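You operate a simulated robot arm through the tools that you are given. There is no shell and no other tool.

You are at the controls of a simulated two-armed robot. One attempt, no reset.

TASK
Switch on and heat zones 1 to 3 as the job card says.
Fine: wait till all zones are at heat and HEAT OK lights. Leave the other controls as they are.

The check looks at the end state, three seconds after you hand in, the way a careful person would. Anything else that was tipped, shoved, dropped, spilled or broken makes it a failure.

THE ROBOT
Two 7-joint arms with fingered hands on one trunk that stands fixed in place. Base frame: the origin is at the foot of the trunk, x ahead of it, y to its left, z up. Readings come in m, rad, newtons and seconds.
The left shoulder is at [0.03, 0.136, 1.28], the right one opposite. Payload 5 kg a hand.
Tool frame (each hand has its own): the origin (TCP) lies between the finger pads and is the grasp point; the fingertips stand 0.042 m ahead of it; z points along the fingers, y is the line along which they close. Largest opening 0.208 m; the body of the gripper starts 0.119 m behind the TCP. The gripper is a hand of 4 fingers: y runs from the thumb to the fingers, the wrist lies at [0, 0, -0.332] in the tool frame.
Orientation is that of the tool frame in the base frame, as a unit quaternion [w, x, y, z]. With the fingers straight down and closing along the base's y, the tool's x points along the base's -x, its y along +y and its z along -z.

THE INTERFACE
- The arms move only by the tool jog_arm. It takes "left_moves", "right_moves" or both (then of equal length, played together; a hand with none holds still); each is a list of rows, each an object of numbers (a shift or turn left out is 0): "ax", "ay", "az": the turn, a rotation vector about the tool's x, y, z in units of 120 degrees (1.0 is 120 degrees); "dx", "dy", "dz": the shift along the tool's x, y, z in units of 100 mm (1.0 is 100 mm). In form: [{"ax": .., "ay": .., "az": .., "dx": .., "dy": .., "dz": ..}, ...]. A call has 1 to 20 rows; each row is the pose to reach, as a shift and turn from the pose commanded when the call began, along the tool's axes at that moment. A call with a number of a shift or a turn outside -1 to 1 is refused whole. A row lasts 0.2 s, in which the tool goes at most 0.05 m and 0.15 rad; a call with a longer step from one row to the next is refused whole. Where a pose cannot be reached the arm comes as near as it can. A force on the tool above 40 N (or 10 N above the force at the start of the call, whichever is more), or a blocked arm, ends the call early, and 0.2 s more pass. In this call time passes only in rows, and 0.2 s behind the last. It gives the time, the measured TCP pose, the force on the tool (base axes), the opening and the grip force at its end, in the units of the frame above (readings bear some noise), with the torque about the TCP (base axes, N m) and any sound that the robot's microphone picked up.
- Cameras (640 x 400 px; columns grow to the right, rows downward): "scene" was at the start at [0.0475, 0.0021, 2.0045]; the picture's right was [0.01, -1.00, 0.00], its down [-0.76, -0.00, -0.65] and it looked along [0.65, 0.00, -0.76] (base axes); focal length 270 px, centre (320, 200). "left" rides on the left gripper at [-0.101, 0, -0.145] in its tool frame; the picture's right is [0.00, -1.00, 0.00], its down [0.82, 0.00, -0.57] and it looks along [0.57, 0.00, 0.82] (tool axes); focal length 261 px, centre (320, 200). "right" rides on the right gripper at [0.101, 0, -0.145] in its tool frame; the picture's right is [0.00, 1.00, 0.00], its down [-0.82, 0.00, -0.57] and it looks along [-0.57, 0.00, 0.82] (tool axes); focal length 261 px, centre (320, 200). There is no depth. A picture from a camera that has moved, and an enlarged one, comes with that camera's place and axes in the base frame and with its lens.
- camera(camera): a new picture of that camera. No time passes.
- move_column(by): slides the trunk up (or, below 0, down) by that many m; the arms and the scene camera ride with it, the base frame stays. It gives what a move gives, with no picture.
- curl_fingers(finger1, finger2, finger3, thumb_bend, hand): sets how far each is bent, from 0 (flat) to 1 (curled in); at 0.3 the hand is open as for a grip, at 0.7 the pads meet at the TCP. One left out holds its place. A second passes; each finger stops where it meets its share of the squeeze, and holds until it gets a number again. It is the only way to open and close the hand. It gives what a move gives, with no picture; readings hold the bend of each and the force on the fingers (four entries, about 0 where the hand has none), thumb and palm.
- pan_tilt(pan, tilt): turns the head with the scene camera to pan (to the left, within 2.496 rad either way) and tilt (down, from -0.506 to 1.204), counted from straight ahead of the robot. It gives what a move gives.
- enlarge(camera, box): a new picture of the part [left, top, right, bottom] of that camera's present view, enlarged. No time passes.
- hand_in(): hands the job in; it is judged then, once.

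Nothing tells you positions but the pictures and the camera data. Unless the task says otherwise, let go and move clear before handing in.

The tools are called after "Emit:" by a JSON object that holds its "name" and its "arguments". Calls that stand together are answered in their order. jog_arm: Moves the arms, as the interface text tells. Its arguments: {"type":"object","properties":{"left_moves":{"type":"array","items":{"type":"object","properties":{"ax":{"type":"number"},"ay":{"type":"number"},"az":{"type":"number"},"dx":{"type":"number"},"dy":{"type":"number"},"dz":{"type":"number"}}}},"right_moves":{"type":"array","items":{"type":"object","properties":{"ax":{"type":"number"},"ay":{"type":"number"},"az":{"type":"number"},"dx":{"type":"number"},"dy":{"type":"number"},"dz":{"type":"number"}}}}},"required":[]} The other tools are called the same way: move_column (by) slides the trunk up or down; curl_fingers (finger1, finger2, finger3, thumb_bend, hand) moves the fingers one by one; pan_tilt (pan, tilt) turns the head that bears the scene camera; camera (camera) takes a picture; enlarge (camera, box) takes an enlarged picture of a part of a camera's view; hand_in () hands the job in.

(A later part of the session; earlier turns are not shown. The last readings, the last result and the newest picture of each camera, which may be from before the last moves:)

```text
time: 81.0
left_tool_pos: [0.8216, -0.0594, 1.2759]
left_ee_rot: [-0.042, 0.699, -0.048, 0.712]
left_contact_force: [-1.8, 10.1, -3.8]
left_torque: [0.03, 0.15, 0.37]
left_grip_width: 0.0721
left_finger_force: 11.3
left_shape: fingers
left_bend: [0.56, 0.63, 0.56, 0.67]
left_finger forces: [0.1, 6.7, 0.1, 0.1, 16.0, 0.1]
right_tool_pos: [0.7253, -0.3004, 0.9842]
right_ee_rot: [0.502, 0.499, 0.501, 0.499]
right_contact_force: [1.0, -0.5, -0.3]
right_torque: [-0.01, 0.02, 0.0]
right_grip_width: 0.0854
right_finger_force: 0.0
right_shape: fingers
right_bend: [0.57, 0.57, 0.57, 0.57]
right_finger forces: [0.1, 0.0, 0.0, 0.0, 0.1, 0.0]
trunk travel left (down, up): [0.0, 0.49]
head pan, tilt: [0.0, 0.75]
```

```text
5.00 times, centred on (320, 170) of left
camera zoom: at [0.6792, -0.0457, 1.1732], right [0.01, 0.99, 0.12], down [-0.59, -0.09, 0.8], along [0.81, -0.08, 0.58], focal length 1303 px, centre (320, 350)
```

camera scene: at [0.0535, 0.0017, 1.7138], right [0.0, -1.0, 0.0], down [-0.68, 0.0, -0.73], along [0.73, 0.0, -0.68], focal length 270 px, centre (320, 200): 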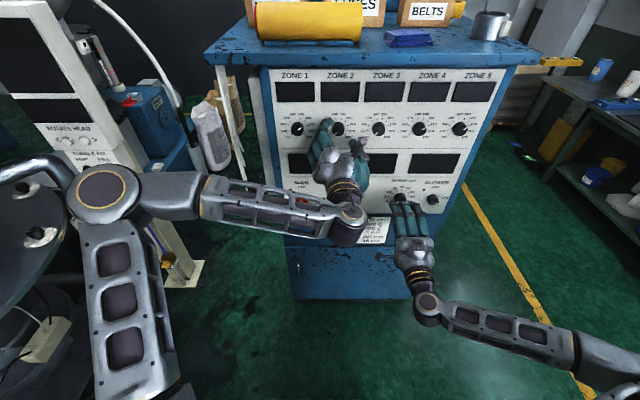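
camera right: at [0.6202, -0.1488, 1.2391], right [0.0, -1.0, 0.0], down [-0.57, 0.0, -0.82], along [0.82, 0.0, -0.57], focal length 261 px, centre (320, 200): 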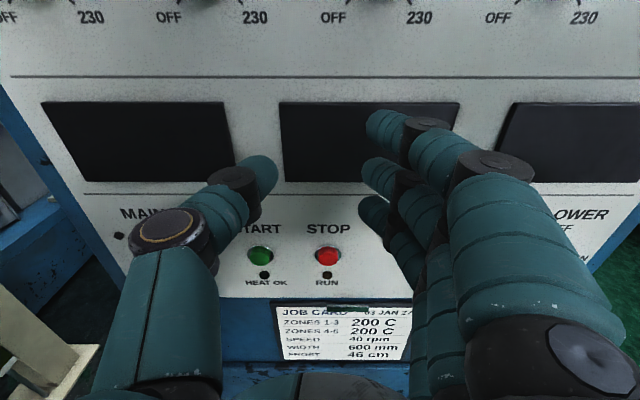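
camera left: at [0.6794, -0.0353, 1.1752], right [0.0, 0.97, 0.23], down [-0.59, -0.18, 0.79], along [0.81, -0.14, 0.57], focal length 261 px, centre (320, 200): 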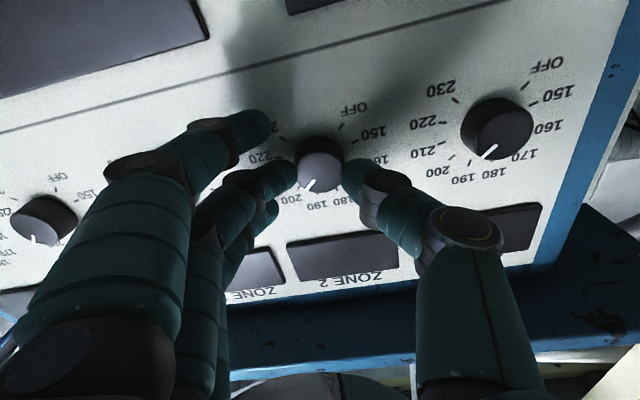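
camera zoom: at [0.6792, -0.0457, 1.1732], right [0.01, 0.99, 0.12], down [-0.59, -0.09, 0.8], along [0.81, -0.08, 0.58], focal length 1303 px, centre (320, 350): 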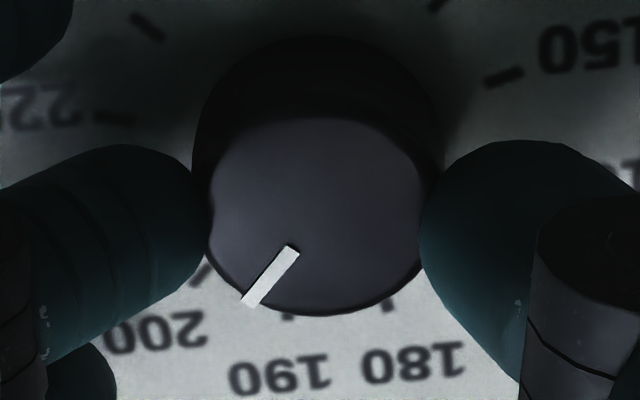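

Zone 2 is at about 44–45°. Release and back off.

Emit:
{"name": "curl_fingers", "arguments": {"hand": "left", "finger2": 0.55, "thumb_bend": 0.55}}

Emit:
{"name": "jog_arm", "arguments": {"left_moves": [{"dz": -0.2}, {"dz": -0.45}]}}

Emit:
{"name": "enlarge", "arguments": {"camera": "scene", "box": [320, 112, 360, 137]}}

Emit:
{"name": "enlarge", "arguments": {"camera": "scene", "box": [280, 112, 320, 137]}}

```text
time: 82.0
left_tool_pos: [0.8217, -0.061, 1.2752]
left_ee_rot: [-0.042, 0.699, -0.047, 0.712]
left_contact_force: [-0.2, 0.2, -0.2]
left_torque: [0.02, 0.02, 0.04]
left_grip_width: 0.0924
left_finger_force: 0.0
left_shape: fingers
left_bend: [0.56, 0.55, 0.56, 0.55]
left_finger forces: [0.0, 0.0, 0.1, 0.1, 0.0, 0.0]
right_tool_pos: [0.7253, -0.3001, 0.9847]
right_ee_rot: [0.502, 0.499, 0.501, 0.499]
right_contact_force: [-0.8, -0.2, -0.9]
right_torque: [0.0, 0.01, -0.02]
right_grip_width: 0.0855
right_finger_force: 0.0
right_shape: fingers
right_bend: [0.57, 0.57, 0.57, 0.57]
right_finger forces: [0.1, 0.0, 0.0, 0.0, 0.0, 0.0]
trunk travel left (down, up): [0.0, 0.49]
head pan, tilt: [0.0, 0.75]
```

```text
time: 82.7
left_tool_pos: [0.7775, -0.0607, 1.2765]
left_ee_rot: [-0.043, 0.699, -0.047, 0.712]
left_contact_force: [-0.5, 0.1, 0.6]
left_torque: [-0.06, 0.03, 0.0]
left_grip_width: 0.0924
left_finger_force: 0.1
left_shape: fingers
left_bend: [0.56, 0.55, 0.56, 0.55]
left_finger forces: [0.0, 0.1, 0.0, 0.0, 0.1, 0.1]
right_tool_pos: [0.7243, -0.3014, 0.9844]
right_ee_rot: [0.502, 0.498, 0.5, 0.499]
right_contact_force: [0.4, -0.6, 0.5]
right_torque: [0.0, 0.02, 0.04]
right_grip_width: 0.0855
right_finger_force: 0.0
right_shape: fingers
right_bend: [0.57, 0.57, 0.57, 0.57]
right_finger forces: [0.0, 0.0, 0.0, 0.1, 0.0, 0.0]
trunk travel left (down, up): [0.0, 0.49]
head pan, tilt: [0.0, 0.75]
```

```text
16.00 times, centred on (340, 124) of scene
camera zoom: at [0.0525, 0.0016, 1.714], right [0.0, -1.0, 0.0], down [-0.68, 0.0, -0.73], along [0.73, 0.0, -0.68], focal length 4313 px, centre (0, 1408)
```

zoom: 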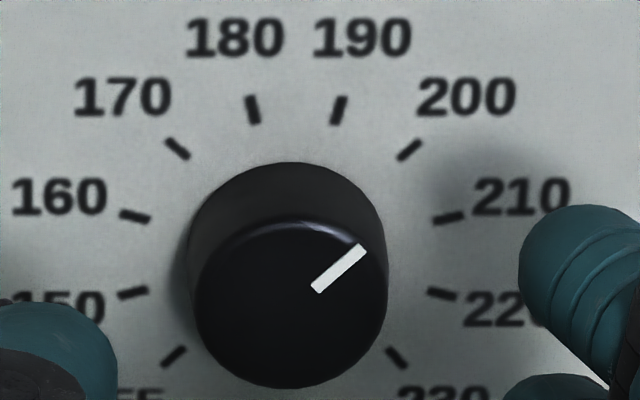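

```text
16.00 times, centred on (300, 124) of scene
camera zoom: at [0.0525, 0.0016, 1.714], right [0.0, -1.0, 0.0], down [-0.68, 0.0, -0.73], along [0.73, 0.0, -0.68], focal length 4313 px, centre (640, 1408)
```

zoom: 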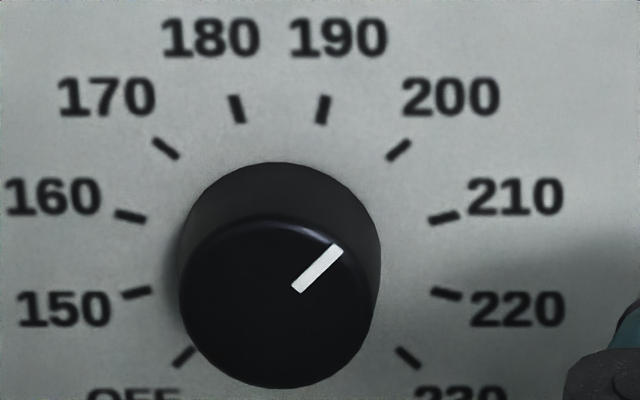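

Zones 1 and 2 both read about 46°, at the 200 tick. Now move the left hand back to roll 90° and out to the left, and bring the right hand up toward zone 3.

Emit:
{"name": "jog_arm", "arguments": {"left_moves": [{"az": -0.07}, {"az": -0.14}, {"az": -0.21}, {"az": -0.28}, {"az": -0.35}, {"az": -0.42}, {"az": -0.49}, {"az": -0.56}, {"az": -0.63}, {"az": -0.7}, {"az": -0.77}, {"az": -0.8}]}}

Emit:
{"name": "jog_arm", "arguments": {"left_moves": [{"dx": 0.25}, {"dx": 0.5}, {"dx": 0.75}, {"dx": 1.0}]}}

Emit:
{"name": "jog_arm", "arguments": {"right_moves": [{"dy": 0.25, "dz": 0.1}, {"dy": 0.5, "dz": 0.2}, {"dy": 0.75, "dz": 0.3}, {"dy": 1.0, "dz": 0.4}]}}

Emit:
{"name": "jog_arm", "arguments": {"right_moves": [{"dy": 0.25, "dz": 0.05}, {"dy": 0.5, "dz": 0.1}, {"dy": 0.75, "dz": 0.1}, {"dy": 1.0, "dz": 0.1}]}}

Emit:
{"name": "camera", "arguments": {"camera": "scene"}}

```text
time: 85.2
left_tool_pos: [0.7765, -0.0598, 1.2745]
left_ee_rot: [0.501, 0.504, 0.488, 0.507]
left_contact_force: [0.5, 0.4, -0.3]
left_torque: [-0.02, 0.02, 0.01]
left_grip_width: 0.0922
left_finger_force: 0.1
left_shape: fingers
left_bend: [0.56, 0.55, 0.56, 0.55]
left_finger forces: [0.0, 0.0, 0.0, 0.0, 0.1, 0.0]
right_tool_pos: [0.7255, -0.3003, 0.9854]
right_ee_rot: [0.503, 0.498, 0.501, 0.499]
right_contact_force: [-0.9, 0.2, -0.7]
right_torque: [0.0, 0.04, -0.02]
right_grip_width: 0.0854
right_finger_force: 0.1
right_shape: fingers
right_bend: [0.57, 0.57, 0.57, 0.57]
right_finger forces: [0.0, 0.0, 0.0, 0.1, 0.0, 0.0]
trunk travel left (down, up): [0.0, 0.49]
head pan, tilt: [0.0, 0.75]
```

```text
time: 86.2
left_tool_pos: [0.7756, 0.0403, 1.2785]
left_ee_rot: [0.502, 0.504, 0.487, 0.507]
left_contact_force: [-0.4, 0.4, 0.9]
left_torque: [0.01, 0.04, -0.06]
left_grip_width: 0.0927
left_finger_force: 0.0
left_shape: fingers
left_bend: [0.56, 0.55, 0.56, 0.55]
left_finger forces: [0.0, 0.0, 0.0, 0.0, 0.0, 0.1]
right_tool_pos: [0.7254, -0.3004, 0.9845]
right_ee_rot: [0.502, 0.499, 0.5, 0.499]
right_contact_force: [-0.6, 0.0, 0.6]
right_torque: [0.03, 0.05, -0.05]
right_grip_width: 0.0856
right_finger_force: 0.0
right_shape: fingers
right_bend: [0.57, 0.57, 0.57, 0.57]
right_finger forces: [0.0, 0.1, 0.0, 0.1, 0.0, 0.0]
trunk travel left (down, up): [0.0, 0.49]
head pan, tilt: [0.0, 0.75]
```

```text
time: 87.2
left_tool_pos: [0.7779, 0.0396, 1.2788]
left_ee_rot: [0.501, 0.504, 0.487, 0.508]
left_contact_force: [0.5, 0.0, -1.2]
left_torque: [0.0, -0.01, 0.02]
left_grip_width: 0.0923
left_finger_force: 0.0
left_shape: fingers
left_bend: [0.56, 0.55, 0.56, 0.55]
left_finger forces: [0.0, 0.0, 0.1, 0.1, 0.0, 0.0]
right_tool_pos: [0.7642, -0.2999, 1.085]
right_ee_rot: [0.501, 0.499, 0.501, 0.498]
right_contact_force: [0.2, 0.0, 0.1]
right_torque: [0.0, 0.01, -0.04]
right_grip_width: 0.0854
right_finger_force: 0.1
right_shape: fingers
right_bend: [0.57, 0.57, 0.57, 0.57]
right_finger forces: [0.0, 0.0, 0.1, 0.0, 0.0, 0.0]
trunk travel left (down, up): [0.0, 0.49]
head pan, tilt: [0.0, 0.75]
```

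```text
time: 88.2
left_tool_pos: [0.7762, 0.0405, 1.2778]
left_ee_rot: [0.502, 0.503, 0.488, 0.507]
left_contact_force: [-0.2, -0.3, 0.8]
left_torque: [-0.03, 0.0, -0.06]
left_grip_width: 0.0925
left_finger_force: 0.1
left_shape: fingers
left_bend: [0.56, 0.55, 0.56, 0.55]
left_finger forces: [0.0, 0.1, 0.1, 0.0, 0.0, 0.1]
right_tool_pos: [0.7758, -0.2994, 1.1854]
right_ee_rot: [0.502, 0.499, 0.5, 0.499]
right_contact_force: [-0.1, -0.4, 0.4]
right_torque: [-0.02, -0.03, -0.05]
right_grip_width: 0.0856
right_finger_force: 0.0
right_shape: fingers
right_bend: [0.57, 0.57, 0.57, 0.57]
right_finger forces: [0.0, 0.0, 0.0, 0.0, 0.0, 0.0]
trunk travel left (down, up): [0.0, 0.49]
head pan, tilt: [0.0, 0.75]
```

```text
taken
camera scene: at [0.0527, 0.0021, 1.7139], right [0.0, -1.0, 0.0], down [-0.68, 0.0, -0.73], along [0.73, 0.0, -0.68], focal length 270 px, centre (320, 200)
```

scene: 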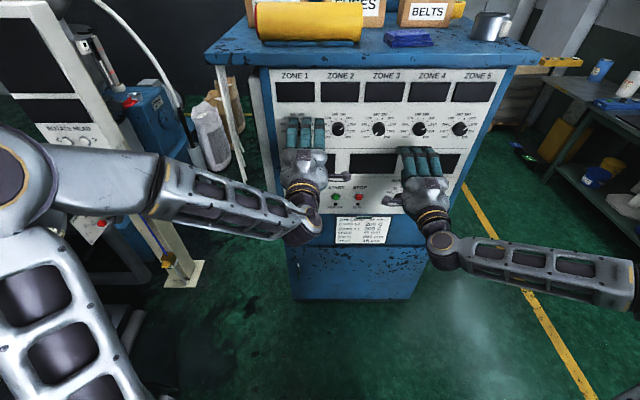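

Emit:
{"name": "jog_arm", "arguments": {"right_moves": [{"dy": 0.3, "dx": 0.25}, {"dy": 0.6, "dx": 0.5}, {"dy": 0.89, "dx": 0.75}, {"dy": 0.89, "dx": 1.0}]}}

Emit:
{"name": "jog_arm", "arguments": {"right_moves": [{"az": -0.07, "dx": 0.02}, {"az": -0.14, "dx": 0.02}, {"az": -0.21, "dx": 0.02}, {"az": -0.28, "dx": 0.02}]}}

Emit:
{"name": "jog_arm", "arguments": {"right_moves": [{"az": -0.07}, {"az": -0.14}, {"az": -0.21}, {"az": -0.28}]}}

Emit:
{"name": "camera", "arguments": {"camera": "right"}}

```text
time: 89.2
left_tool_pos: [0.7791, 0.0435, 1.2769]
left_ee_rot: [0.499, 0.502, 0.49, 0.509]
left_contact_force: [2.5, 25.6, -1.2]
left_torque: [0.28, -0.28, -4.05]
left_grip_width: 0.0924
left_finger_force: 0.1
left_shape: fingers
left_bend: [0.56, 0.55, 0.56, 0.55]
left_finger forces: [0.0, 0.0, 0.1, 0.0, 0.0, 0.0]
right_tool_pos: [0.7758, -0.2033, 1.2711]
right_ee_rot: [0.503, 0.502, 0.499, 0.496]
right_contact_force: [-1.6, -26.8, 1.8]
right_torque: [0.17, 0.18, 4.46]
right_grip_width: 0.0855
right_finger_force: 0.1
right_shape: fingers
right_bend: [0.57, 0.57, 0.57, 0.57]
right_finger forces: [0.0, 0.1, 0.0, 0.0, 0.1, 0.1]
trunk travel left (down, up): [0.0, 0.49]
head pan, tilt: [0.0, 0.75]
```

```text
time: 90.2
left_tool_pos: [0.7761, 0.0397, 1.2789]
left_ee_rot: [0.501, 0.503, 0.488, 0.508]
left_contact_force: [-0.8, -0.9, -0.1]
left_torque: [-0.01, 0.03, -0.02]
left_grip_width: 0.0926
left_finger_force: 0.1
left_shape: fingers
left_bend: [0.56, 0.55, 0.56, 0.55]
left_finger forces: [0.0, 0.0, 0.0, 0.0, 0.0, 0.1]
right_tool_pos: [0.7748, -0.1979, 1.2721]
right_ee_rot: [0.625, 0.332, 0.624, 0.332]
right_contact_force: [-0.5, 0.0, -0.1]
right_torque: [-0.04, -0.03, -0.01]
right_grip_width: 0.0854
right_finger_force: 0.1
right_shape: fingers
right_bend: [0.57, 0.57, 0.57, 0.57]
right_finger forces: [0.0, 0.1, 0.0, 0.1, 0.0, 0.0]
trunk travel left (down, up): [0.0, 0.49]
head pan, tilt: [0.0, 0.75]
```

```text
time: 91.2
left_tool_pos: [0.7773, 0.0399, 1.2787]
left_ee_rot: [0.501, 0.504, 0.488, 0.507]
left_contact_force: [-0.3, -0.3, -1.2]
left_torque: [0.01, 0.02, -0.03]
left_grip_width: 0.0924
left_finger_force: 0.1
left_shape: fingers
left_bend: [0.56, 0.55, 0.56, 0.55]
left_finger forces: [0.0, 0.0, 0.1, 0.0, 0.0, 0.0]
right_tool_pos: [0.7741, -0.1966, 1.2723]
right_ee_rot: [0.694, 0.138, 0.693, 0.137]
right_contact_force: [0.4, -0.2, 0.2]
right_torque: [0.0, 0.01, 0.0]
right_grip_width: 0.0853
right_finger_force: 0.0
right_shape: fingers
right_bend: [0.57, 0.57, 0.57, 0.57]
right_finger forces: [0.1, 0.0, 0.0, 0.1, 0.0, 0.0]
trunk travel left (down, up): [0.0, 0.49]
head pan, tilt: [0.0, 0.75]
```

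```text
taken
camera right: at [0.6302, -0.1575, 1.1794], right [0.0, 0.92, 0.39], down [-0.57, -0.32, 0.76], along [0.82, -0.22, 0.53], focal length 261 px, centre (320, 200)
```

right: 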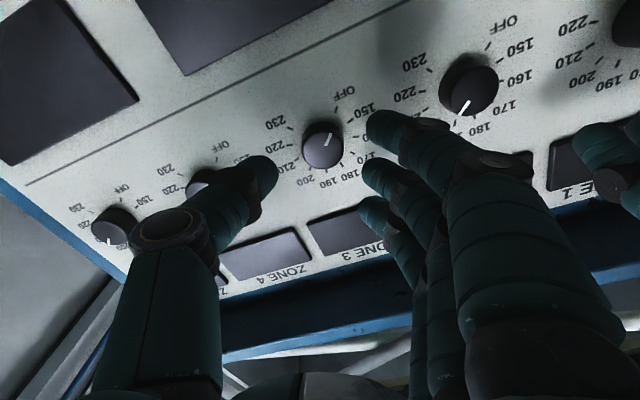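

The two hands brushed each other during that move and are now free. I'll move the left hand further away before working on zone 3.

Emit:
{"name": "jog_arm", "arguments": {"left_moves": [{"dx": 0.25}, {"dx": 0.5}, {"dx": 0.8}]}}

Emit:
{"name": "jog_arm", "arguments": {"right_moves": [{"az": -0.06}, {"az": -0.12}]}}

Emit:
{"name": "camera", "arguments": {"camera": "right"}}

Emit:
{"name": "camera", "arguments": {"camera": "scene"}}

```text
time: 92.0
left_tool_pos: [0.7777, 0.1212, 1.2794]
left_ee_rot: [0.501, 0.503, 0.488, 0.508]
left_contact_force: [0.5, 0.0, -0.1]
left_torque: [-0.03, 0.01, -0.06]
left_grip_width: 0.0927
left_finger_force: 0.0
left_shape: fingers
left_bend: [0.56, 0.55, 0.56, 0.55]
left_finger forces: [0.0, 0.1, 0.0, 0.1, 0.1, 0.0]
right_tool_pos: [0.7728, -0.196, 1.2734]
right_ee_rot: [0.695, 0.138, 0.693, 0.137]
right_contact_force: [0.5, 0.5, 0.5]
right_torque: [0.0, 0.04, -0.07]
right_grip_width: 0.0855
right_finger_force: 0.1
right_shape: fingers
right_bend: [0.57, 0.57, 0.57, 0.57]
right_finger forces: [0.1, 0.0, 0.1, 0.0, 0.0, 0.0]
trunk travel left (down, up): [0.0, 0.49]
head pan, tilt: [0.0, 0.75]
```

```text
time: 92.7
left_tool_pos: [0.7789, 0.1206, 1.2792]
left_ee_rot: [0.501, 0.503, 0.488, 0.508]
left_contact_force: [0.3, -0.2, 0.2]
left_torque: [0.03, 0.02, 0.04]
left_grip_width: 0.0926
left_finger_force: 0.0
left_shape: fingers
left_bend: [0.56, 0.55, 0.56, 0.55]
left_finger forces: [0.0, 0.0, 0.1, 0.0, 0.0, 0.0]
right_tool_pos: [0.7761, -0.1969, 1.2708]
right_ee_rot: [0.706, 0.05, 0.705, 0.048]
right_contact_force: [-1.1, -0.6, -0.4]
right_torque: [0.02, -0.01, 0.0]
right_grip_width: 0.0853
right_finger_force: 0.0
right_shape: fingers
right_bend: [0.57, 0.57, 0.57, 0.57]
right_finger forces: [0.0, 0.0, 0.0, 0.0, 0.0, 0.1]
trunk travel left (down, up): [0.0, 0.49]
head pan, tilt: [0.0, 0.75]
```

```text
taken
camera right: at [0.6308, -0.1821, 1.1723], right [0.0, 0.99, 0.14], down [-0.57, -0.12, 0.81], along [0.82, -0.08, 0.57], focal length 261 px, centre (320, 200)
```

right: 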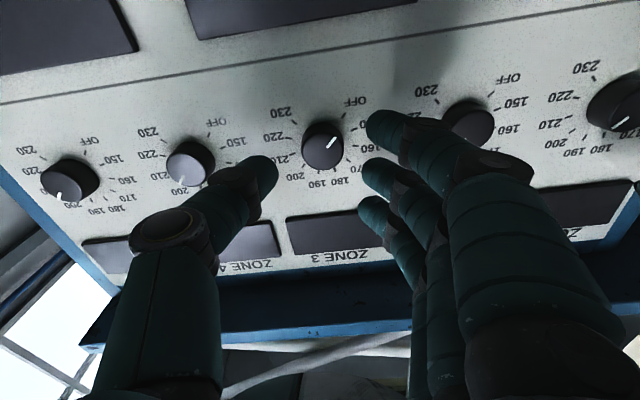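

```text
taken
camera scene: at [0.0533, 0.0013, 1.7139], right [0.0, -1.0, 0.0], down [-0.68, 0.0, -0.73], along [0.73, 0.0, -0.68], focal length 270 px, centre (320, 200)
```

scene: 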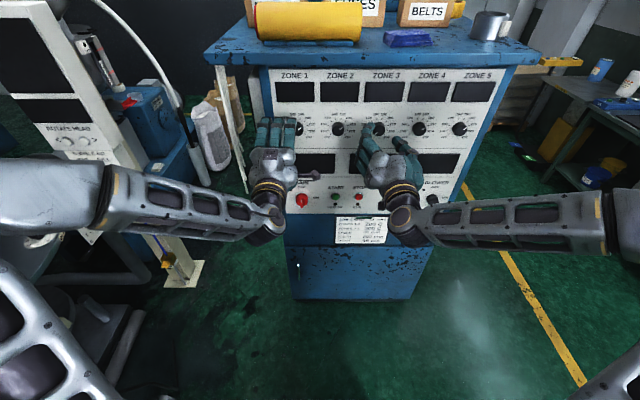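

Emit:
{"name": "jog_arm", "arguments": {"right_moves": [{"dz": 0.2}, {"dz": 0.35}, {"dz": 0.48}]}}

Emit:
{"name": "curl_fingers", "arguments": {"hand": "right", "finger2": 0.63, "thumb_bend": 0.63}}

Emit:
{"name": "camera", "arguments": {"camera": "right"}}

```text
time: 93.5
left_tool_pos: [0.7788, 0.1196, 1.2781]
left_ee_rot: [0.501, 0.504, 0.489, 0.507]
left_contact_force: [0.6, -1.4, 0.1]
left_torque: [-0.01, -0.04, 0.07]
left_grip_width: 0.0924
left_finger_force: 0.0
left_shape: fingers
left_bend: [0.56, 0.55, 0.56, 0.55]
left_finger forces: [0.0, 0.0, 0.0, 0.0, 0.0, 0.1]
right_tool_pos: [0.8238, -0.1975, 1.2718]
right_ee_rot: [0.706, 0.05, 0.705, 0.05]
right_contact_force: [0.2, -0.5, 0.3]
right_torque: [0.0, 0.0, 0.06]
right_grip_width: 0.0855
right_finger_force: 0.0
right_shape: fingers
right_bend: [0.57, 0.57, 0.57, 0.57]
right_finger forces: [0.1, 0.0, 0.1, 0.0, 0.0, 0.0]
trunk travel left (down, up): [0.0, 0.49]
head pan, tilt: [0.0, 0.75]
```

```text
time: 94.5
left_tool_pos: [0.7779, 0.1203, 1.279]
left_ee_rot: [0.501, 0.503, 0.488, 0.508]
left_contact_force: [-0.1, -0.7, 0.3]
left_torque: [-0.02, 0.0, -0.02]
left_grip_width: 0.0923
left_finger_force: 0.0
left_shape: fingers
left_bend: [0.56, 0.55, 0.56, 0.55]
left_finger forces: [0.0, 0.0, 0.0, 0.0, 0.0, 0.0]
right_tool_pos: [0.8233, -0.1964, 1.2729]
right_ee_rot: [0.706, 0.05, 0.705, 0.05]
right_contact_force: [-0.2, 2.0, 0.8]
right_torque: [-0.02, -0.05, 0.1]
right_grip_width: 0.0721
right_finger_force: 1.1
right_shape: fingers
right_bend: [0.57, 0.62, 0.57, 0.63]
right_finger forces: [0.0, 2.1, 0.0, 0.0, 0.1, 0.0]
trunk travel left (down, up): [0.0, 0.49]
head pan, tilt: [0.0, 0.75]
```

```text
taken
camera right: at [0.6789, -0.1815, 1.1724], right [0.0, 0.99, 0.15], down [-0.57, -0.12, 0.81], along [0.82, -0.08, 0.57], focal length 261 px, centre (320, 200)
```

right: 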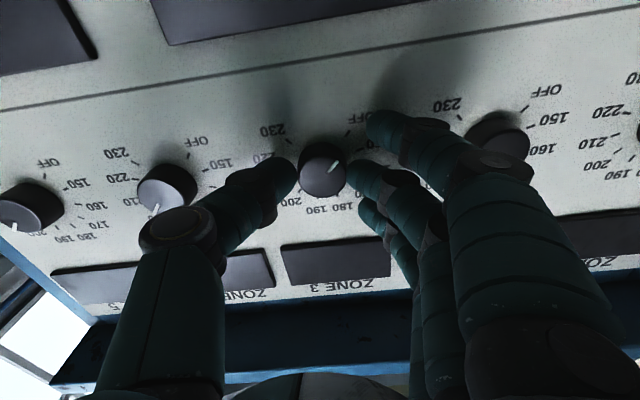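

Emit:
{"name": "curl_fingers", "arguments": {"hand": "right", "finger2": 0.72, "thumb_bend": 0.7}}

Emit:
{"name": "jog_arm", "arguments": {"right_moves": [{"az": 0.06}, {"az": 0.12}, {"az": 0.18}, {"az": 0.24}, {"az": 0.3}, {"az": 0.36}, {"az": 0.42}, {"az": 0.48}]}}

Emit:
{"name": "camera", "arguments": {"camera": "right"}}

```text
time: 95.5
left_tool_pos: [0.7766, 0.1206, 1.2777]
left_ee_rot: [0.501, 0.503, 0.488, 0.508]
left_contact_force: [0.4, 0.6, 0.3]
left_torque: [0.02, -0.01, -0.01]
left_grip_width: 0.0924
left_finger_force: 0.0
left_shape: fingers
left_bend: [0.56, 0.55, 0.56, 0.55]
left_finger forces: [0.0, 0.0, 0.1, 0.0, 0.0, 0.0]
right_tool_pos: [0.8244, -0.1971, 1.2723]
right_ee_rot: [0.706, 0.052, 0.705, 0.049]
right_contact_force: [3.1, -6.6, 1.3]
right_torque: [0.02, -0.08, -0.04]
right_grip_width: 0.0675
right_finger_force: 9.1
right_shape: fingers
right_bend: [0.57, 0.62, 0.57, 0.67]
right_finger forces: [0.0, 7.5, 0.0, 0.0, 11.6, 0.0]
trunk travel left (down, up): [0.0, 0.49]
head pan, tilt: [0.0, 0.75]
```

```text
time: 97.2
left_tool_pos: [0.7789, 0.1219, 1.2784]
left_ee_rot: [0.502, 0.503, 0.488, 0.507]
left_contact_force: [0.1, -0.1, 0.5]
left_torque: [0.01, -0.02, 0.03]
left_grip_width: 0.0923
left_finger_force: 0.0
left_shape: fingers
left_bend: [0.56, 0.55, 0.56, 0.55]
left_finger forces: [0.0, 0.0, 0.0, 0.0, 0.0, 0.0]
right_tool_pos: [0.8244, -0.1962, 1.2723]
right_ee_rot: [0.594, 0.384, 0.594, 0.384]
right_contact_force: [3.6, 5.8, -12.6]
right_torque: [-0.06, 0.34, 0.23]
right_grip_width: 0.0678
right_finger_force: 9.7
right_shape: fingers
right_bend: [0.57, 0.62, 0.57, 0.67]
right_finger forces: [0.1, 6.2, 0.0, 0.0, 13.6, 0.1]
trunk travel left (down, up): [0.0, 0.49]
head pan, tilt: [0.0, 0.75]
```

```text
taken
camera right: at [0.679, -0.1034, 1.2313], right [0.0, 0.41, 0.91], down [-0.57, -0.75, 0.33], along [0.82, -0.52, 0.23], focal length 261 px, centre (320, 200)
```

right: 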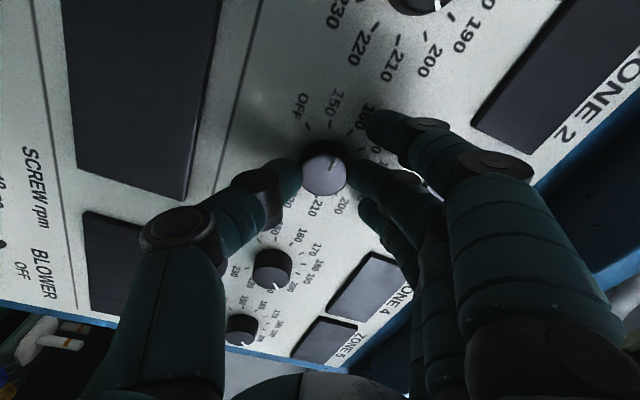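

Emit:
{"name": "jog_arm", "arguments": {"right_moves": [{"az": 0.06}, {"az": 0.12}, {"az": 0.18}, {"az": 0.24}, {"az": 0.3}, {"az": 0.36}, {"az": 0.42}, {"az": 0.48}]}}

Emit:
{"name": "jog_arm", "arguments": {"right_moves": [{"az": 0.06}, {"az": 0.12}, {"az": 0.18}, {"az": 0.24}, {"az": 0.3}, {"az": 0.36}]}}

Emit:
{"name": "camera", "arguments": {"camera": "right"}}

Emit:
{"name": "camera", "arguments": {"camera": "scene"}}

```text
time: 99.0
left_tool_pos: [0.7794, 0.1206, 1.2788]
left_ee_rot: [0.502, 0.503, 0.487, 0.508]
left_contact_force: [-0.1, 0.5, -0.3]
left_torque: [-0.01, 0.02, 0.03]
left_grip_width: 0.0925
left_finger_force: 0.1
left_shape: fingers
left_bend: [0.56, 0.55, 0.56, 0.55]
left_finger forces: [0.0, 0.0, 0.1, 0.0, 0.0, 0.0]
right_tool_pos: [0.8228, -0.1951, 1.273]
right_ee_rot: [0.337, 0.621, 0.335, 0.623]
right_contact_force: [4.0, 13.8, -1.8]
right_torque: [-0.02, 0.08, 0.44]
right_grip_width: 0.0689
right_finger_force: 10.0
right_shape: fingers
right_bend: [0.57, 0.62, 0.57, 0.67]
right_finger forces: [0.0, 5.8, 0.0, 0.0, 14.2, 0.0]
trunk travel left (down, up): [0.0, 0.49]
head pan, tilt: [0.0, 0.75]
```

```text
time: 100.5
left_tool_pos: [0.777, 0.1213, 1.2787]
left_ee_rot: [0.502, 0.503, 0.488, 0.507]
left_contact_force: [0.0, 0.3, 1.4]
left_torque: [0.01, -0.01, -0.01]
left_grip_width: 0.0923
left_finger_force: 0.0
left_shape: fingers
left_bend: [0.56, 0.55, 0.56, 0.55]
left_finger forces: [0.0, 0.0, 0.0, 0.0, 0.1, 0.1]
right_tool_pos: [0.8229, -0.195, 1.2728]
right_ee_rot: [0.083, 0.702, 0.082, 0.702]
right_contact_force: [-2.3, 12.9, -10.1]
right_torque: [-0.02, 0.4, 0.45]
right_grip_width: 0.0702
right_finger_force: 11.9
right_shape: fingers
right_bend: [0.57, 0.63, 0.57, 0.67]
right_finger forces: [0.1, 5.0, 0.1, 0.0, 20.0, 0.1]
trunk travel left (down, up): [0.0, 0.49]
head pan, tilt: [0.0, 0.75]
```

```text
taken
camera right: at [0.6785, -0.1725, 1.3705], right [0.0, -0.97, 0.23], down [-0.57, -0.19, -0.8], along [0.82, -0.13, -0.56], focal length 261 px, centre (320, 200)
```

right: 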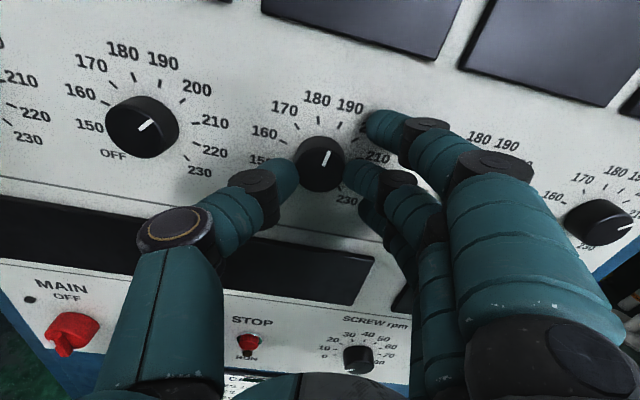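

```text
taken
camera scene: at [0.0536, 0.003, 1.7138], right [0.0, -1.0, 0.0], down [-0.68, 0.0, -0.73], along [0.73, 0.0, -0.68], focal length 270 px, centre (320, 200)
```

scene: 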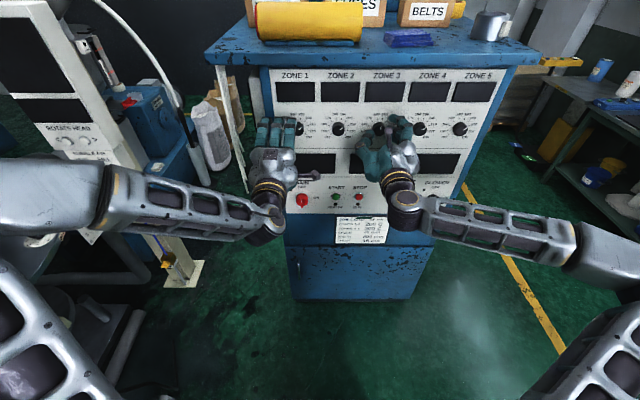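

Emit:
{"name": "enlarge", "arguments": {"camera": "scene", "box": [360, 112, 400, 137]}}

Emit:
{"name": "enlarge", "arguments": {"camera": "right", "box": [250, 80, 410, 210]}}

```text
16.00 times, centred on (380, 124) of scene
camera zoom: at [0.0536, 0.003, 1.7138], right [0.0, -1.0, 0.0], down [-0.68, 0.0, -0.73], along [0.73, 0.0, -0.68], focal length 4313 px, centre (-640, 1408)
```

zoom: 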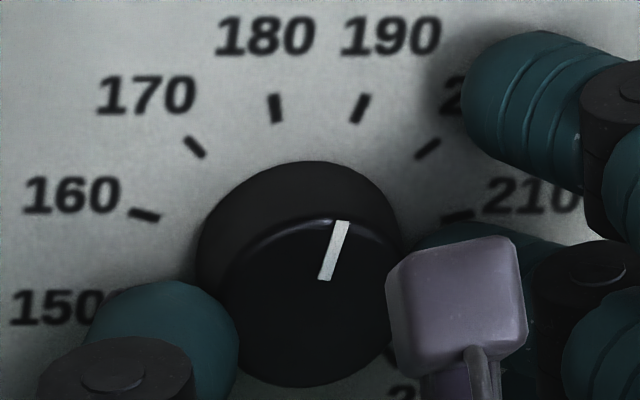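

```text
3.08 times, centred on (330, 145) of right
camera zoom: at [0.6785, -0.1725, 1.3705], right [0.0, -0.97, 0.23], down [-0.57, -0.19, -0.8], along [0.82, -0.13, -0.56], focal length 802 px, centre (289, 369)
```

zoom: 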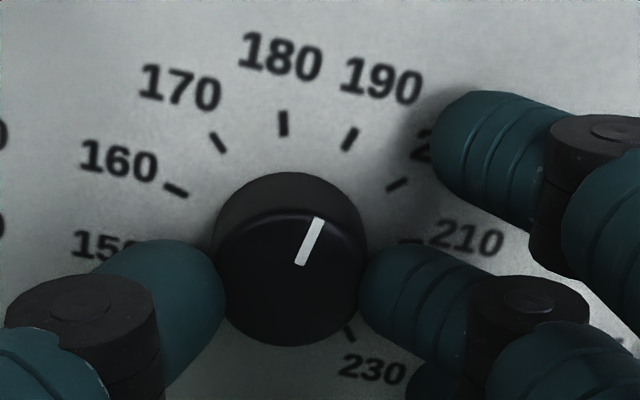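

Zone 3 slipped a bit and is at about 187. I'll release, roll back in place around the knob, regrip more firmly, and turn the remaining 38° or so.

Emit:
{"name": "curl_fingers", "arguments": {"hand": "right", "finger2": 0.55, "thumb_bend": 0.55}}

Emit:
{"name": "jog_arm", "arguments": {"right_moves": [{"dz": -0.2}, {"dz": -0.4}, {"dz": -0.4, "az": -0.07}, {"dz": -0.4, "az": -0.14}, {"dz": -0.4, "az": -0.21}, {"dz": -0.4, "az": -0.28}, {"dz": -0.4, "az": -0.35}, {"dz": -0.4, "az": -0.42}, {"dz": -0.4, "az": -0.49}, {"dz": -0.4, "az": -0.56}, {"dz": -0.4, "az": -0.63}, {"dz": -0.4, "az": -0.64}]}}

Emit:
{"name": "camera", "arguments": {"camera": "right"}}

Emit:
{"name": "enlarge", "arguments": {"camera": "scene", "box": [360, 112, 400, 137]}}

```text
time: 101.5
left_tool_pos: [0.7776, 0.1205, 1.2796]
left_ee_rot: [0.501, 0.503, 0.488, 0.508]
left_contact_force: [-0.1, 0.1, -0.9]
left_torque: [-0.01, 0.01, 0.02]
left_grip_width: 0.0926
left_finger_force: 0.0
left_shape: fingers
left_bend: [0.56, 0.55, 0.56, 0.55]
left_finger forces: [0.1, 0.1, 0.0, 0.0, 0.1, 0.0]
right_tool_pos: [0.8222, -0.1974, 1.2738]
right_ee_rot: [0.084, 0.702, 0.082, 0.703]
right_contact_force: [-1.1, -0.1, 0.6]
right_torque: [-0.03, 0.0, -0.01]
right_grip_width: 0.0896
right_finger_force: 0.1
right_shape: fingers
right_bend: [0.57, 0.55, 0.57, 0.55]
right_finger forces: [0.1, 0.0, 0.0, 0.1, 0.0, 0.0]
trunk travel left (down, up): [0.0, 0.49]
head pan, tilt: [0.0, 0.75]
```

```text
time: 104.0
left_tool_pos: [0.778, 0.1212, 1.2787]
left_ee_rot: [0.502, 0.503, 0.488, 0.508]
left_contact_force: [0.1, -0.4, 0.4]
left_torque: [-0.01, -0.02, 0.03]
left_grip_width: 0.0925
left_finger_force: 0.1
left_shape: fingers
left_bend: [0.56, 0.55, 0.56, 0.55]
left_finger forces: [0.1, 0.1, 0.1, 0.0, 0.0, 0.0]
right_tool_pos: [0.7818, -0.197, 1.2725]
right_ee_rot: [0.502, 0.498, 0.501, 0.499]
right_contact_force: [-0.4, -0.4, -0.9]
right_torque: [0.0, 0.01, 0.0]
right_grip_width: 0.0901
right_finger_force: 0.0
right_shape: fingers
right_bend: [0.57, 0.55, 0.57, 0.55]
right_finger forces: [0.0, 0.1, 0.1, 0.1, 0.0, 0.1]
trunk travel left (down, up): [0.0, 0.49]
head pan, tilt: [0.0, 0.75]
```

```text
taken
camera right: at [0.6386, -0.0952, 1.2722], right [0.0, 0.0, 1.0], down [-0.57, -0.82, 0.0], along [0.82, -0.57, 0.0], focal length 261 px, centre (320, 200)
```

right: 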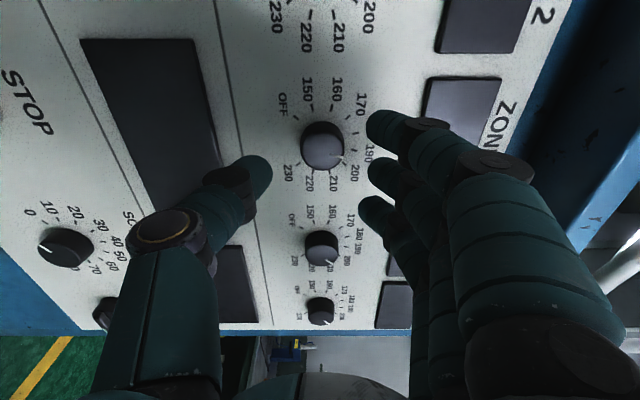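

```text
16.00 times, centred on (380, 124) of scene
camera zoom: at [0.0531, 0.0016, 1.7139], right [0.0, -1.0, 0.0], down [-0.68, 0.0, -0.73], along [0.73, 0.0, -0.68], focal length 4313 px, centre (-640, 1408)
```

zoom: 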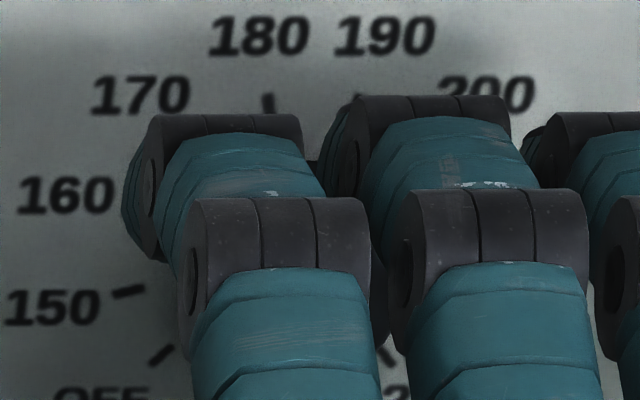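

Emit:
{"name": "jog_arm", "arguments": {"right_moves": [{"dz": 0.2}, {"dz": 0.42}]}}

Emit:
{"name": "curl_fingers", "arguments": {"hand": "right", "finger2": 0.63, "thumb_bend": 0.63}}

Emit:
{"name": "curl_fingers", "arguments": {"hand": "right", "finger2": 0.74, "thumb_bend": 0.74}}

Emit:
{"name": "jog_arm", "arguments": {"right_moves": [{"az": 0.06}, {"az": 0.12}, {"az": 0.18}, {"az": 0.24}, {"az": 0.31}]}}

Emit:
{"name": "camera", "arguments": {"camera": "right"}}

Emit:
{"name": "enlarge", "arguments": {"camera": "scene", "box": [360, 112, 400, 137]}}

Emit:
{"name": "enlarge", "arguments": {"camera": "right", "box": [270, 130, 370, 210]}}

```text
time: 104.7
left_tool_pos: [0.779, 0.1201, 1.2794]
left_ee_rot: [0.501, 0.503, 0.488, 0.508]
left_contact_force: [0.3, 0.2, 0.2]
left_torque: [0.0, 0.0, 0.02]
left_grip_width: 0.0924
left_finger_force: 0.0
left_shape: fingers
left_bend: [0.56, 0.55, 0.56, 0.55]
left_finger forces: [0.0, 0.0, 0.0, 0.1, 0.0, 0.0]
right_tool_pos: [0.8271, -0.1954, 1.2729]
right_ee_rot: [0.502, 0.499, 0.5, 0.499]
right_contact_force: [-0.4, 0.1, 0.2]
right_torque: [0.01, 0.03, 0.04]
right_grip_width: 0.09
right_finger_force: 0.0
right_shape: fingers
right_bend: [0.57, 0.55, 0.57, 0.55]
right_finger forces: [0.0, 0.1, 0.1, 0.1, 0.1, 0.0]
trunk travel left (down, up): [0.0, 0.49]
head pan, tilt: [0.0, 0.75]
```

```text
time: 105.7
left_tool_pos: [0.7785, 0.1215, 1.2794]
left_ee_rot: [0.501, 0.504, 0.487, 0.508]
left_contact_force: [0.1, 0.1, 0.6]
left_torque: [-0.01, -0.01, -0.01]
left_grip_width: 0.0923
left_finger_force: 0.0
left_shape: fingers
left_bend: [0.56, 0.55, 0.56, 0.55]
left_finger forces: [0.0, 0.0, 0.0, 0.0, 0.1, 0.0]
right_tool_pos: [0.8265, -0.1965, 1.2733]
right_ee_rot: [0.503, 0.498, 0.501, 0.499]
right_contact_force: [-0.8, 0.2, 2.3]
right_torque: [0.01, -0.1, 0.02]
right_grip_width: 0.0718
right_finger_force: 0.8
right_shape: fingers
right_bend: [0.57, 0.62, 0.57, 0.63]
right_finger forces: [0.0, 1.9, 0.0, 0.1, 0.1, 0.0]
trunk travel left (down, up): [0.0, 0.49]
head pan, tilt: [0.0, 0.75]
```

```text
time: 106.7
left_tool_pos: [0.7795, 0.1187, 1.2788]
left_ee_rot: [0.501, 0.504, 0.489, 0.506]
left_contact_force: [0.3, -0.5, -0.3]
left_torque: [-0.01, -0.03, -0.01]
left_grip_width: 0.0926
left_finger_force: 0.2
left_shape: fingers
left_bend: [0.56, 0.55, 0.56, 0.55]
left_finger forces: [0.0, 0.0, 0.0, 0.0, 0.0, 0.0]
right_tool_pos: [0.8271, -0.1962, 1.2715]
right_ee_rot: [0.501, 0.5, 0.501, 0.498]
right_contact_force: [2.3, 1.4, -14.2]
right_torque: [-0.01, 0.26, 0.04]
right_grip_width: 0.0671
right_finger_force: 14.6
right_shape: fingers
right_bend: [0.57, 0.61, 0.57, 0.67]
right_finger forces: [0.0, 7.6, 0.0, 0.0, 21.7, 0.0]
trunk travel left (down, up): [0.0, 0.49]
head pan, tilt: [0.0, 0.75]
```

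```text
time: 107.8
left_tool_pos: [0.7797, 0.1216, 1.2771]
left_ee_rot: [0.501, 0.504, 0.488, 0.507]
left_contact_force: [-1.0, 0.5, 0.1]
left_torque: [0.01, 0.02, -0.03]
left_grip_width: 0.0925
left_finger_force: 0.0
left_shape: fingers
left_bend: [0.56, 0.55, 0.56, 0.55]
left_finger forces: [0.1, 0.1, 0.1, 0.0, 0.0, 0.1]
right_tool_pos: [0.8258, -0.1955, 1.2713]
right_ee_rot: [0.315, 0.633, 0.315, 0.633]
right_contact_force: [9.8, 11.5, -12.9]
right_torque: [-0.04, 0.29, 0.27]
right_grip_width: 0.0681
right_finger_force: 14.1
right_shape: fingers
right_bend: [0.57, 0.62, 0.57, 0.67]
right_finger forces: [0.0, 5.6, 0.0, 0.0, 22.3, 0.0]
trunk travel left (down, up): [0.0, 0.49]
head pan, tilt: [0.0, 0.75]
```

```text
taken
camera right: at [0.6821, -0.1143, 1.3328], right [0.0, -0.61, 0.8], down [-0.57, -0.65, -0.5], along [0.82, -0.46, -0.35], focal length 261 px, centre (320, 200)
```

right: 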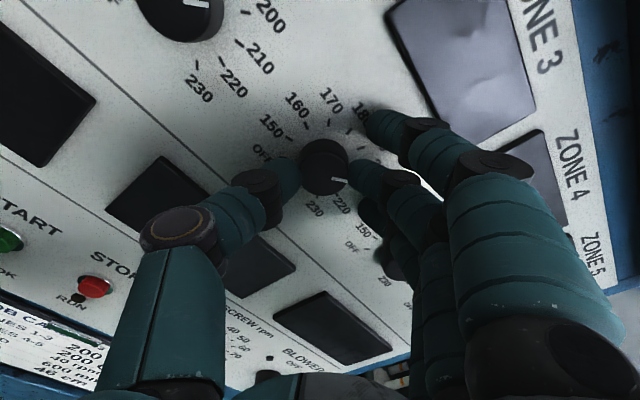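

```text
16.00 times, centred on (380, 124) of scene
camera zoom: at [0.0553, 0.0029, 1.7138], right [0.0, -1.0, 0.0], down [-0.68, 0.0, -0.73], along [0.73, 0.0, -0.68], focal length 4313 px, centre (-640, 1408)
```

zoom: 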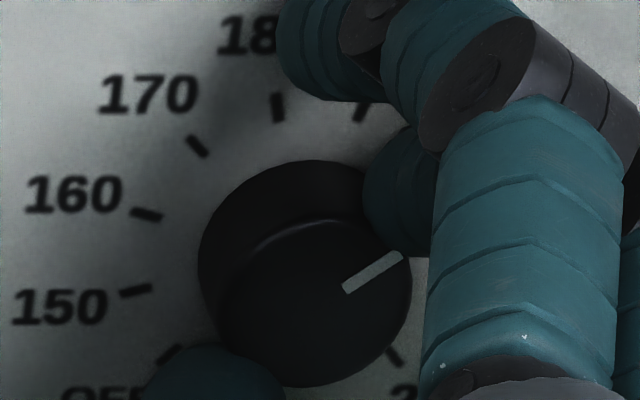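

```text
5.00 times, centred on (320, 170) of right
camera zoom: at [0.6821, -0.1143, 1.3328], right [0.0, -0.61, 0.8], down [-0.57, -0.65, -0.5], along [0.82, -0.46, -0.35], focal length 1303 px, centre (320, 350)
```

zoom: 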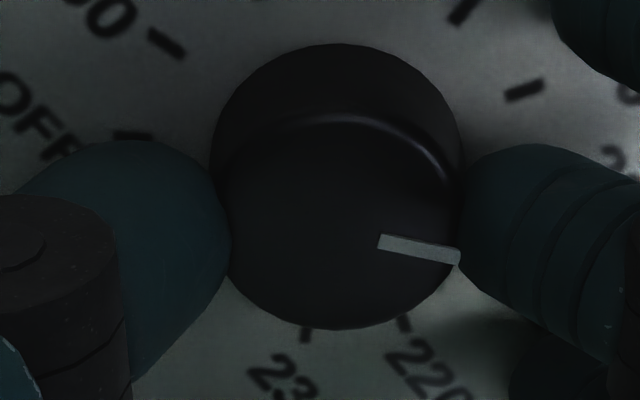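

Zone 3 is now about 52°, a bit past 200. Turn back about 7°.

Emit:
{"name": "jog_arm", "arguments": {"right_moves": [{"az": -0.03}, {"az": -0.06}]}}

Emit:
{"name": "enlarge", "arguments": {"camera": "scene", "box": [360, 112, 400, 137]}}

Emit:
{"name": "enlarge", "arguments": {"camera": "right", "box": [270, 130, 370, 210]}}

```text
time: 108.5
left_tool_pos: [0.7802, 0.1207, 1.2768]
left_ee_rot: [0.501, 0.503, 0.488, 0.507]
left_contact_force: [-1.1, -0.2, -0.6]
left_torque: [0.0, 0.02, -0.02]
left_grip_width: 0.0925
left_finger_force: 0.0
left_shape: fingers
left_bend: [0.56, 0.55, 0.56, 0.55]
left_finger forces: [0.0, 0.0, 0.1, 0.0, 0.0, 0.0]
right_tool_pos: [0.8269, -0.1958, 1.2722]
right_ee_rot: [0.355, 0.611, 0.356, 0.611]
right_contact_force: [11.0, 11.2, -13.0]
right_torque: [-0.05, 0.25, 0.31]
right_grip_width: 0.0683
right_finger_force: 13.6
right_shape: fingers
right_bend: [0.57, 0.62, 0.57, 0.67]
right_finger forces: [0.0, 5.5, 0.1, 0.0, 22.1, 0.0]
trunk travel left (down, up): [0.0, 0.49]
head pan, tilt: [0.0, 0.75]
```

```text
16.00 times, centred on (380, 124) of scene
camera zoom: at [0.0555, 0.0028, 1.7138], right [0.0, -1.0, 0.0], down [-0.68, 0.0, -0.73], along [0.73, 0.0, -0.68], focal length 4313 px, centre (-640, 1408)
```

zoom: 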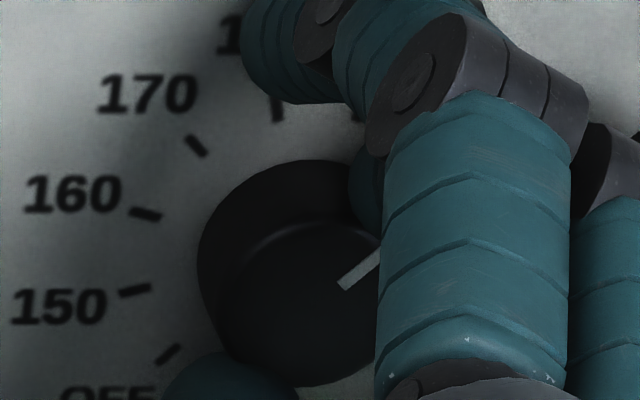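

```text
5.00 times, centred on (320, 170) of right
camera zoom: at [0.6819, -0.1077, 1.3222], right [0.0, -0.5, 0.87], down [-0.57, -0.71, -0.41], along [0.82, -0.5, -0.29], focal length 1303 px, centre (320, 350)
```

zoom: 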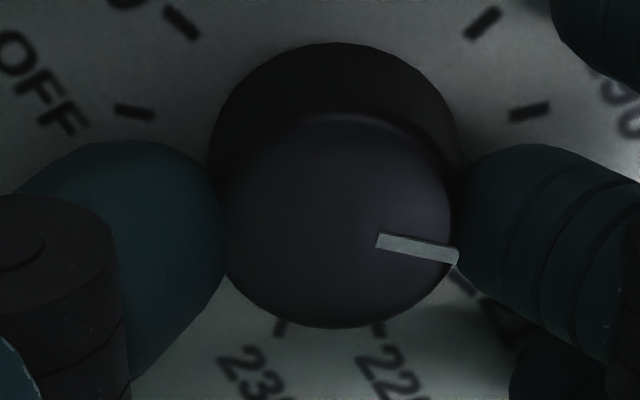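

Emit:
{"name": "curl_fingers", "arguments": {"hand": "right", "finger2": 0.55, "thumb_bend": 0.55}}

Emit:
{"name": "jog_arm", "arguments": {"right_moves": [{"dz": -0.2}, {"dz": -0.45}]}}

Emit:
{"name": "jog_arm", "arguments": {"right_moves": [{"az": 0.07}, {"az": 0.14}, {"az": 0.21}, {"az": 0.28}, {"az": 0.35}, {"az": 0.42}]}}

Emit:
{"name": "enlarge", "arguments": {"camera": "scene", "box": [360, 112, 400, 137]}}

Emit:
{"name": "enlarge", "arguments": {"camera": "right", "box": [200, 70, 420, 200]}}

```text
time: 109.5
left_tool_pos: [0.7788, 0.1209, 1.2799]
left_ee_rot: [0.5, 0.503, 0.488, 0.509]
left_contact_force: [-0.7, 0.4, -0.6]
left_torque: [0.0, 0.02, -0.01]
left_grip_width: 0.0926
left_finger_force: 0.1
left_shape: fingers
left_bend: [0.56, 0.55, 0.56, 0.55]
left_finger forces: [0.0, 0.0, 0.0, 0.1, 0.0, 0.1]
right_tool_pos: [0.8246, -0.1968, 1.2721]
right_ee_rot: [0.356, 0.611, 0.355, 0.612]
right_contact_force: [0.0, -0.7, -0.1]
right_torque: [0.01, 0.02, -0.01]
right_grip_width: 0.09
right_finger_force: 0.1
right_shape: fingers
right_bend: [0.57, 0.55, 0.57, 0.55]
right_finger forces: [0.0, 0.0, 0.0, 0.0, 0.1, 0.0]
trunk travel left (down, up): [0.0, 0.49]
head pan, tilt: [0.0, 0.75]
```

```text
time: 110.0
left_tool_pos: [0.7774, 0.1203, 1.2788]
left_ee_rot: [0.501, 0.503, 0.488, 0.507]
left_contact_force: [0.1, 1.0, -0.6]
left_torque: [-0.02, 0.01, -0.03]
left_grip_width: 0.0926
left_finger_force: 0.0
left_shape: fingers
left_bend: [0.56, 0.55, 0.56, 0.55]
left_finger forces: [0.0, 0.0, 0.1, 0.0, 0.0, 0.1]
right_tool_pos: [0.7794, -0.1966, 1.2723]
right_ee_rot: [0.356, 0.611, 0.355, 0.611]
right_contact_force: [0.2, 1.0, -0.1]
right_torque: [-0.02, 0.02, -0.01]
right_grip_width: 0.0901
right_finger_force: 0.0
right_shape: fingers
right_bend: [0.57, 0.55, 0.57, 0.55]
right_finger forces: [0.0, 0.1, 0.0, 0.0, 0.0, 0.1]
trunk travel left (down, up): [0.0, 0.49]
head pan, tilt: [0.0, 0.75]
```

```text
time: 111.5
left_tool_pos: [0.7782, 0.1209, 1.2796]
left_ee_rot: [0.501, 0.504, 0.487, 0.508]
left_contact_force: [-1.1, 0.7, -0.2]
left_torque: [0.02, -0.03, 0.05]
left_grip_width: 0.0925
left_finger_force: 0.1
left_shape: fingers
left_bend: [0.56, 0.55, 0.56, 0.55]
left_finger forces: [0.1, 0.0, 0.0, 0.0, 0.0, 0.0]
right_tool_pos: [0.7802, -0.197, 1.2723]
right_ee_rot: [0.061, 0.704, 0.06, 0.705]
right_contact_force: [-0.2, -0.4, 0.0]
right_torque: [0.03, 0.0, 0.01]
right_grip_width: 0.0899
right_finger_force: 0.0
right_shape: fingers
right_bend: [0.57, 0.55, 0.57, 0.55]
right_finger forces: [0.1, 0.0, 0.0, 0.0, 0.1, 0.0]
trunk travel left (down, up): [0.0, 0.49]
head pan, tilt: [0.0, 0.75]
```

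```text
16.00 times, centred on (380, 124) of scene
camera zoom: at [0.0532, 0.0015, 1.7139], right [0.0, -1.0, 0.0], down [-0.68, 0.0, -0.73], along [0.73, 0.0, -0.68], focal length 4313 px, centre (-640, 1408)
```

zoom: 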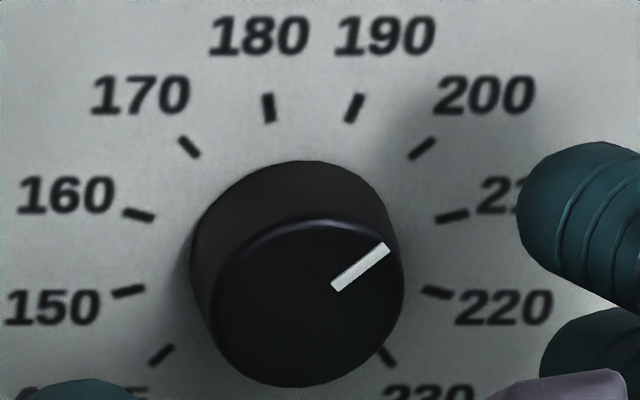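

```text
2.91 times, centred on (310, 135) of right
camera zoom: at [0.6352, -0.1799, 1.372], right [0.0, -0.99, 0.17], down [-0.57, -0.13, -0.81], along [0.82, -0.1, -0.56], focal length 758 px, centre (349, 389)
```

zoom: 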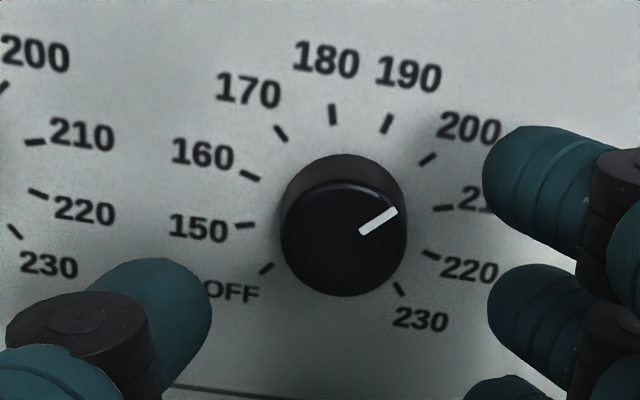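

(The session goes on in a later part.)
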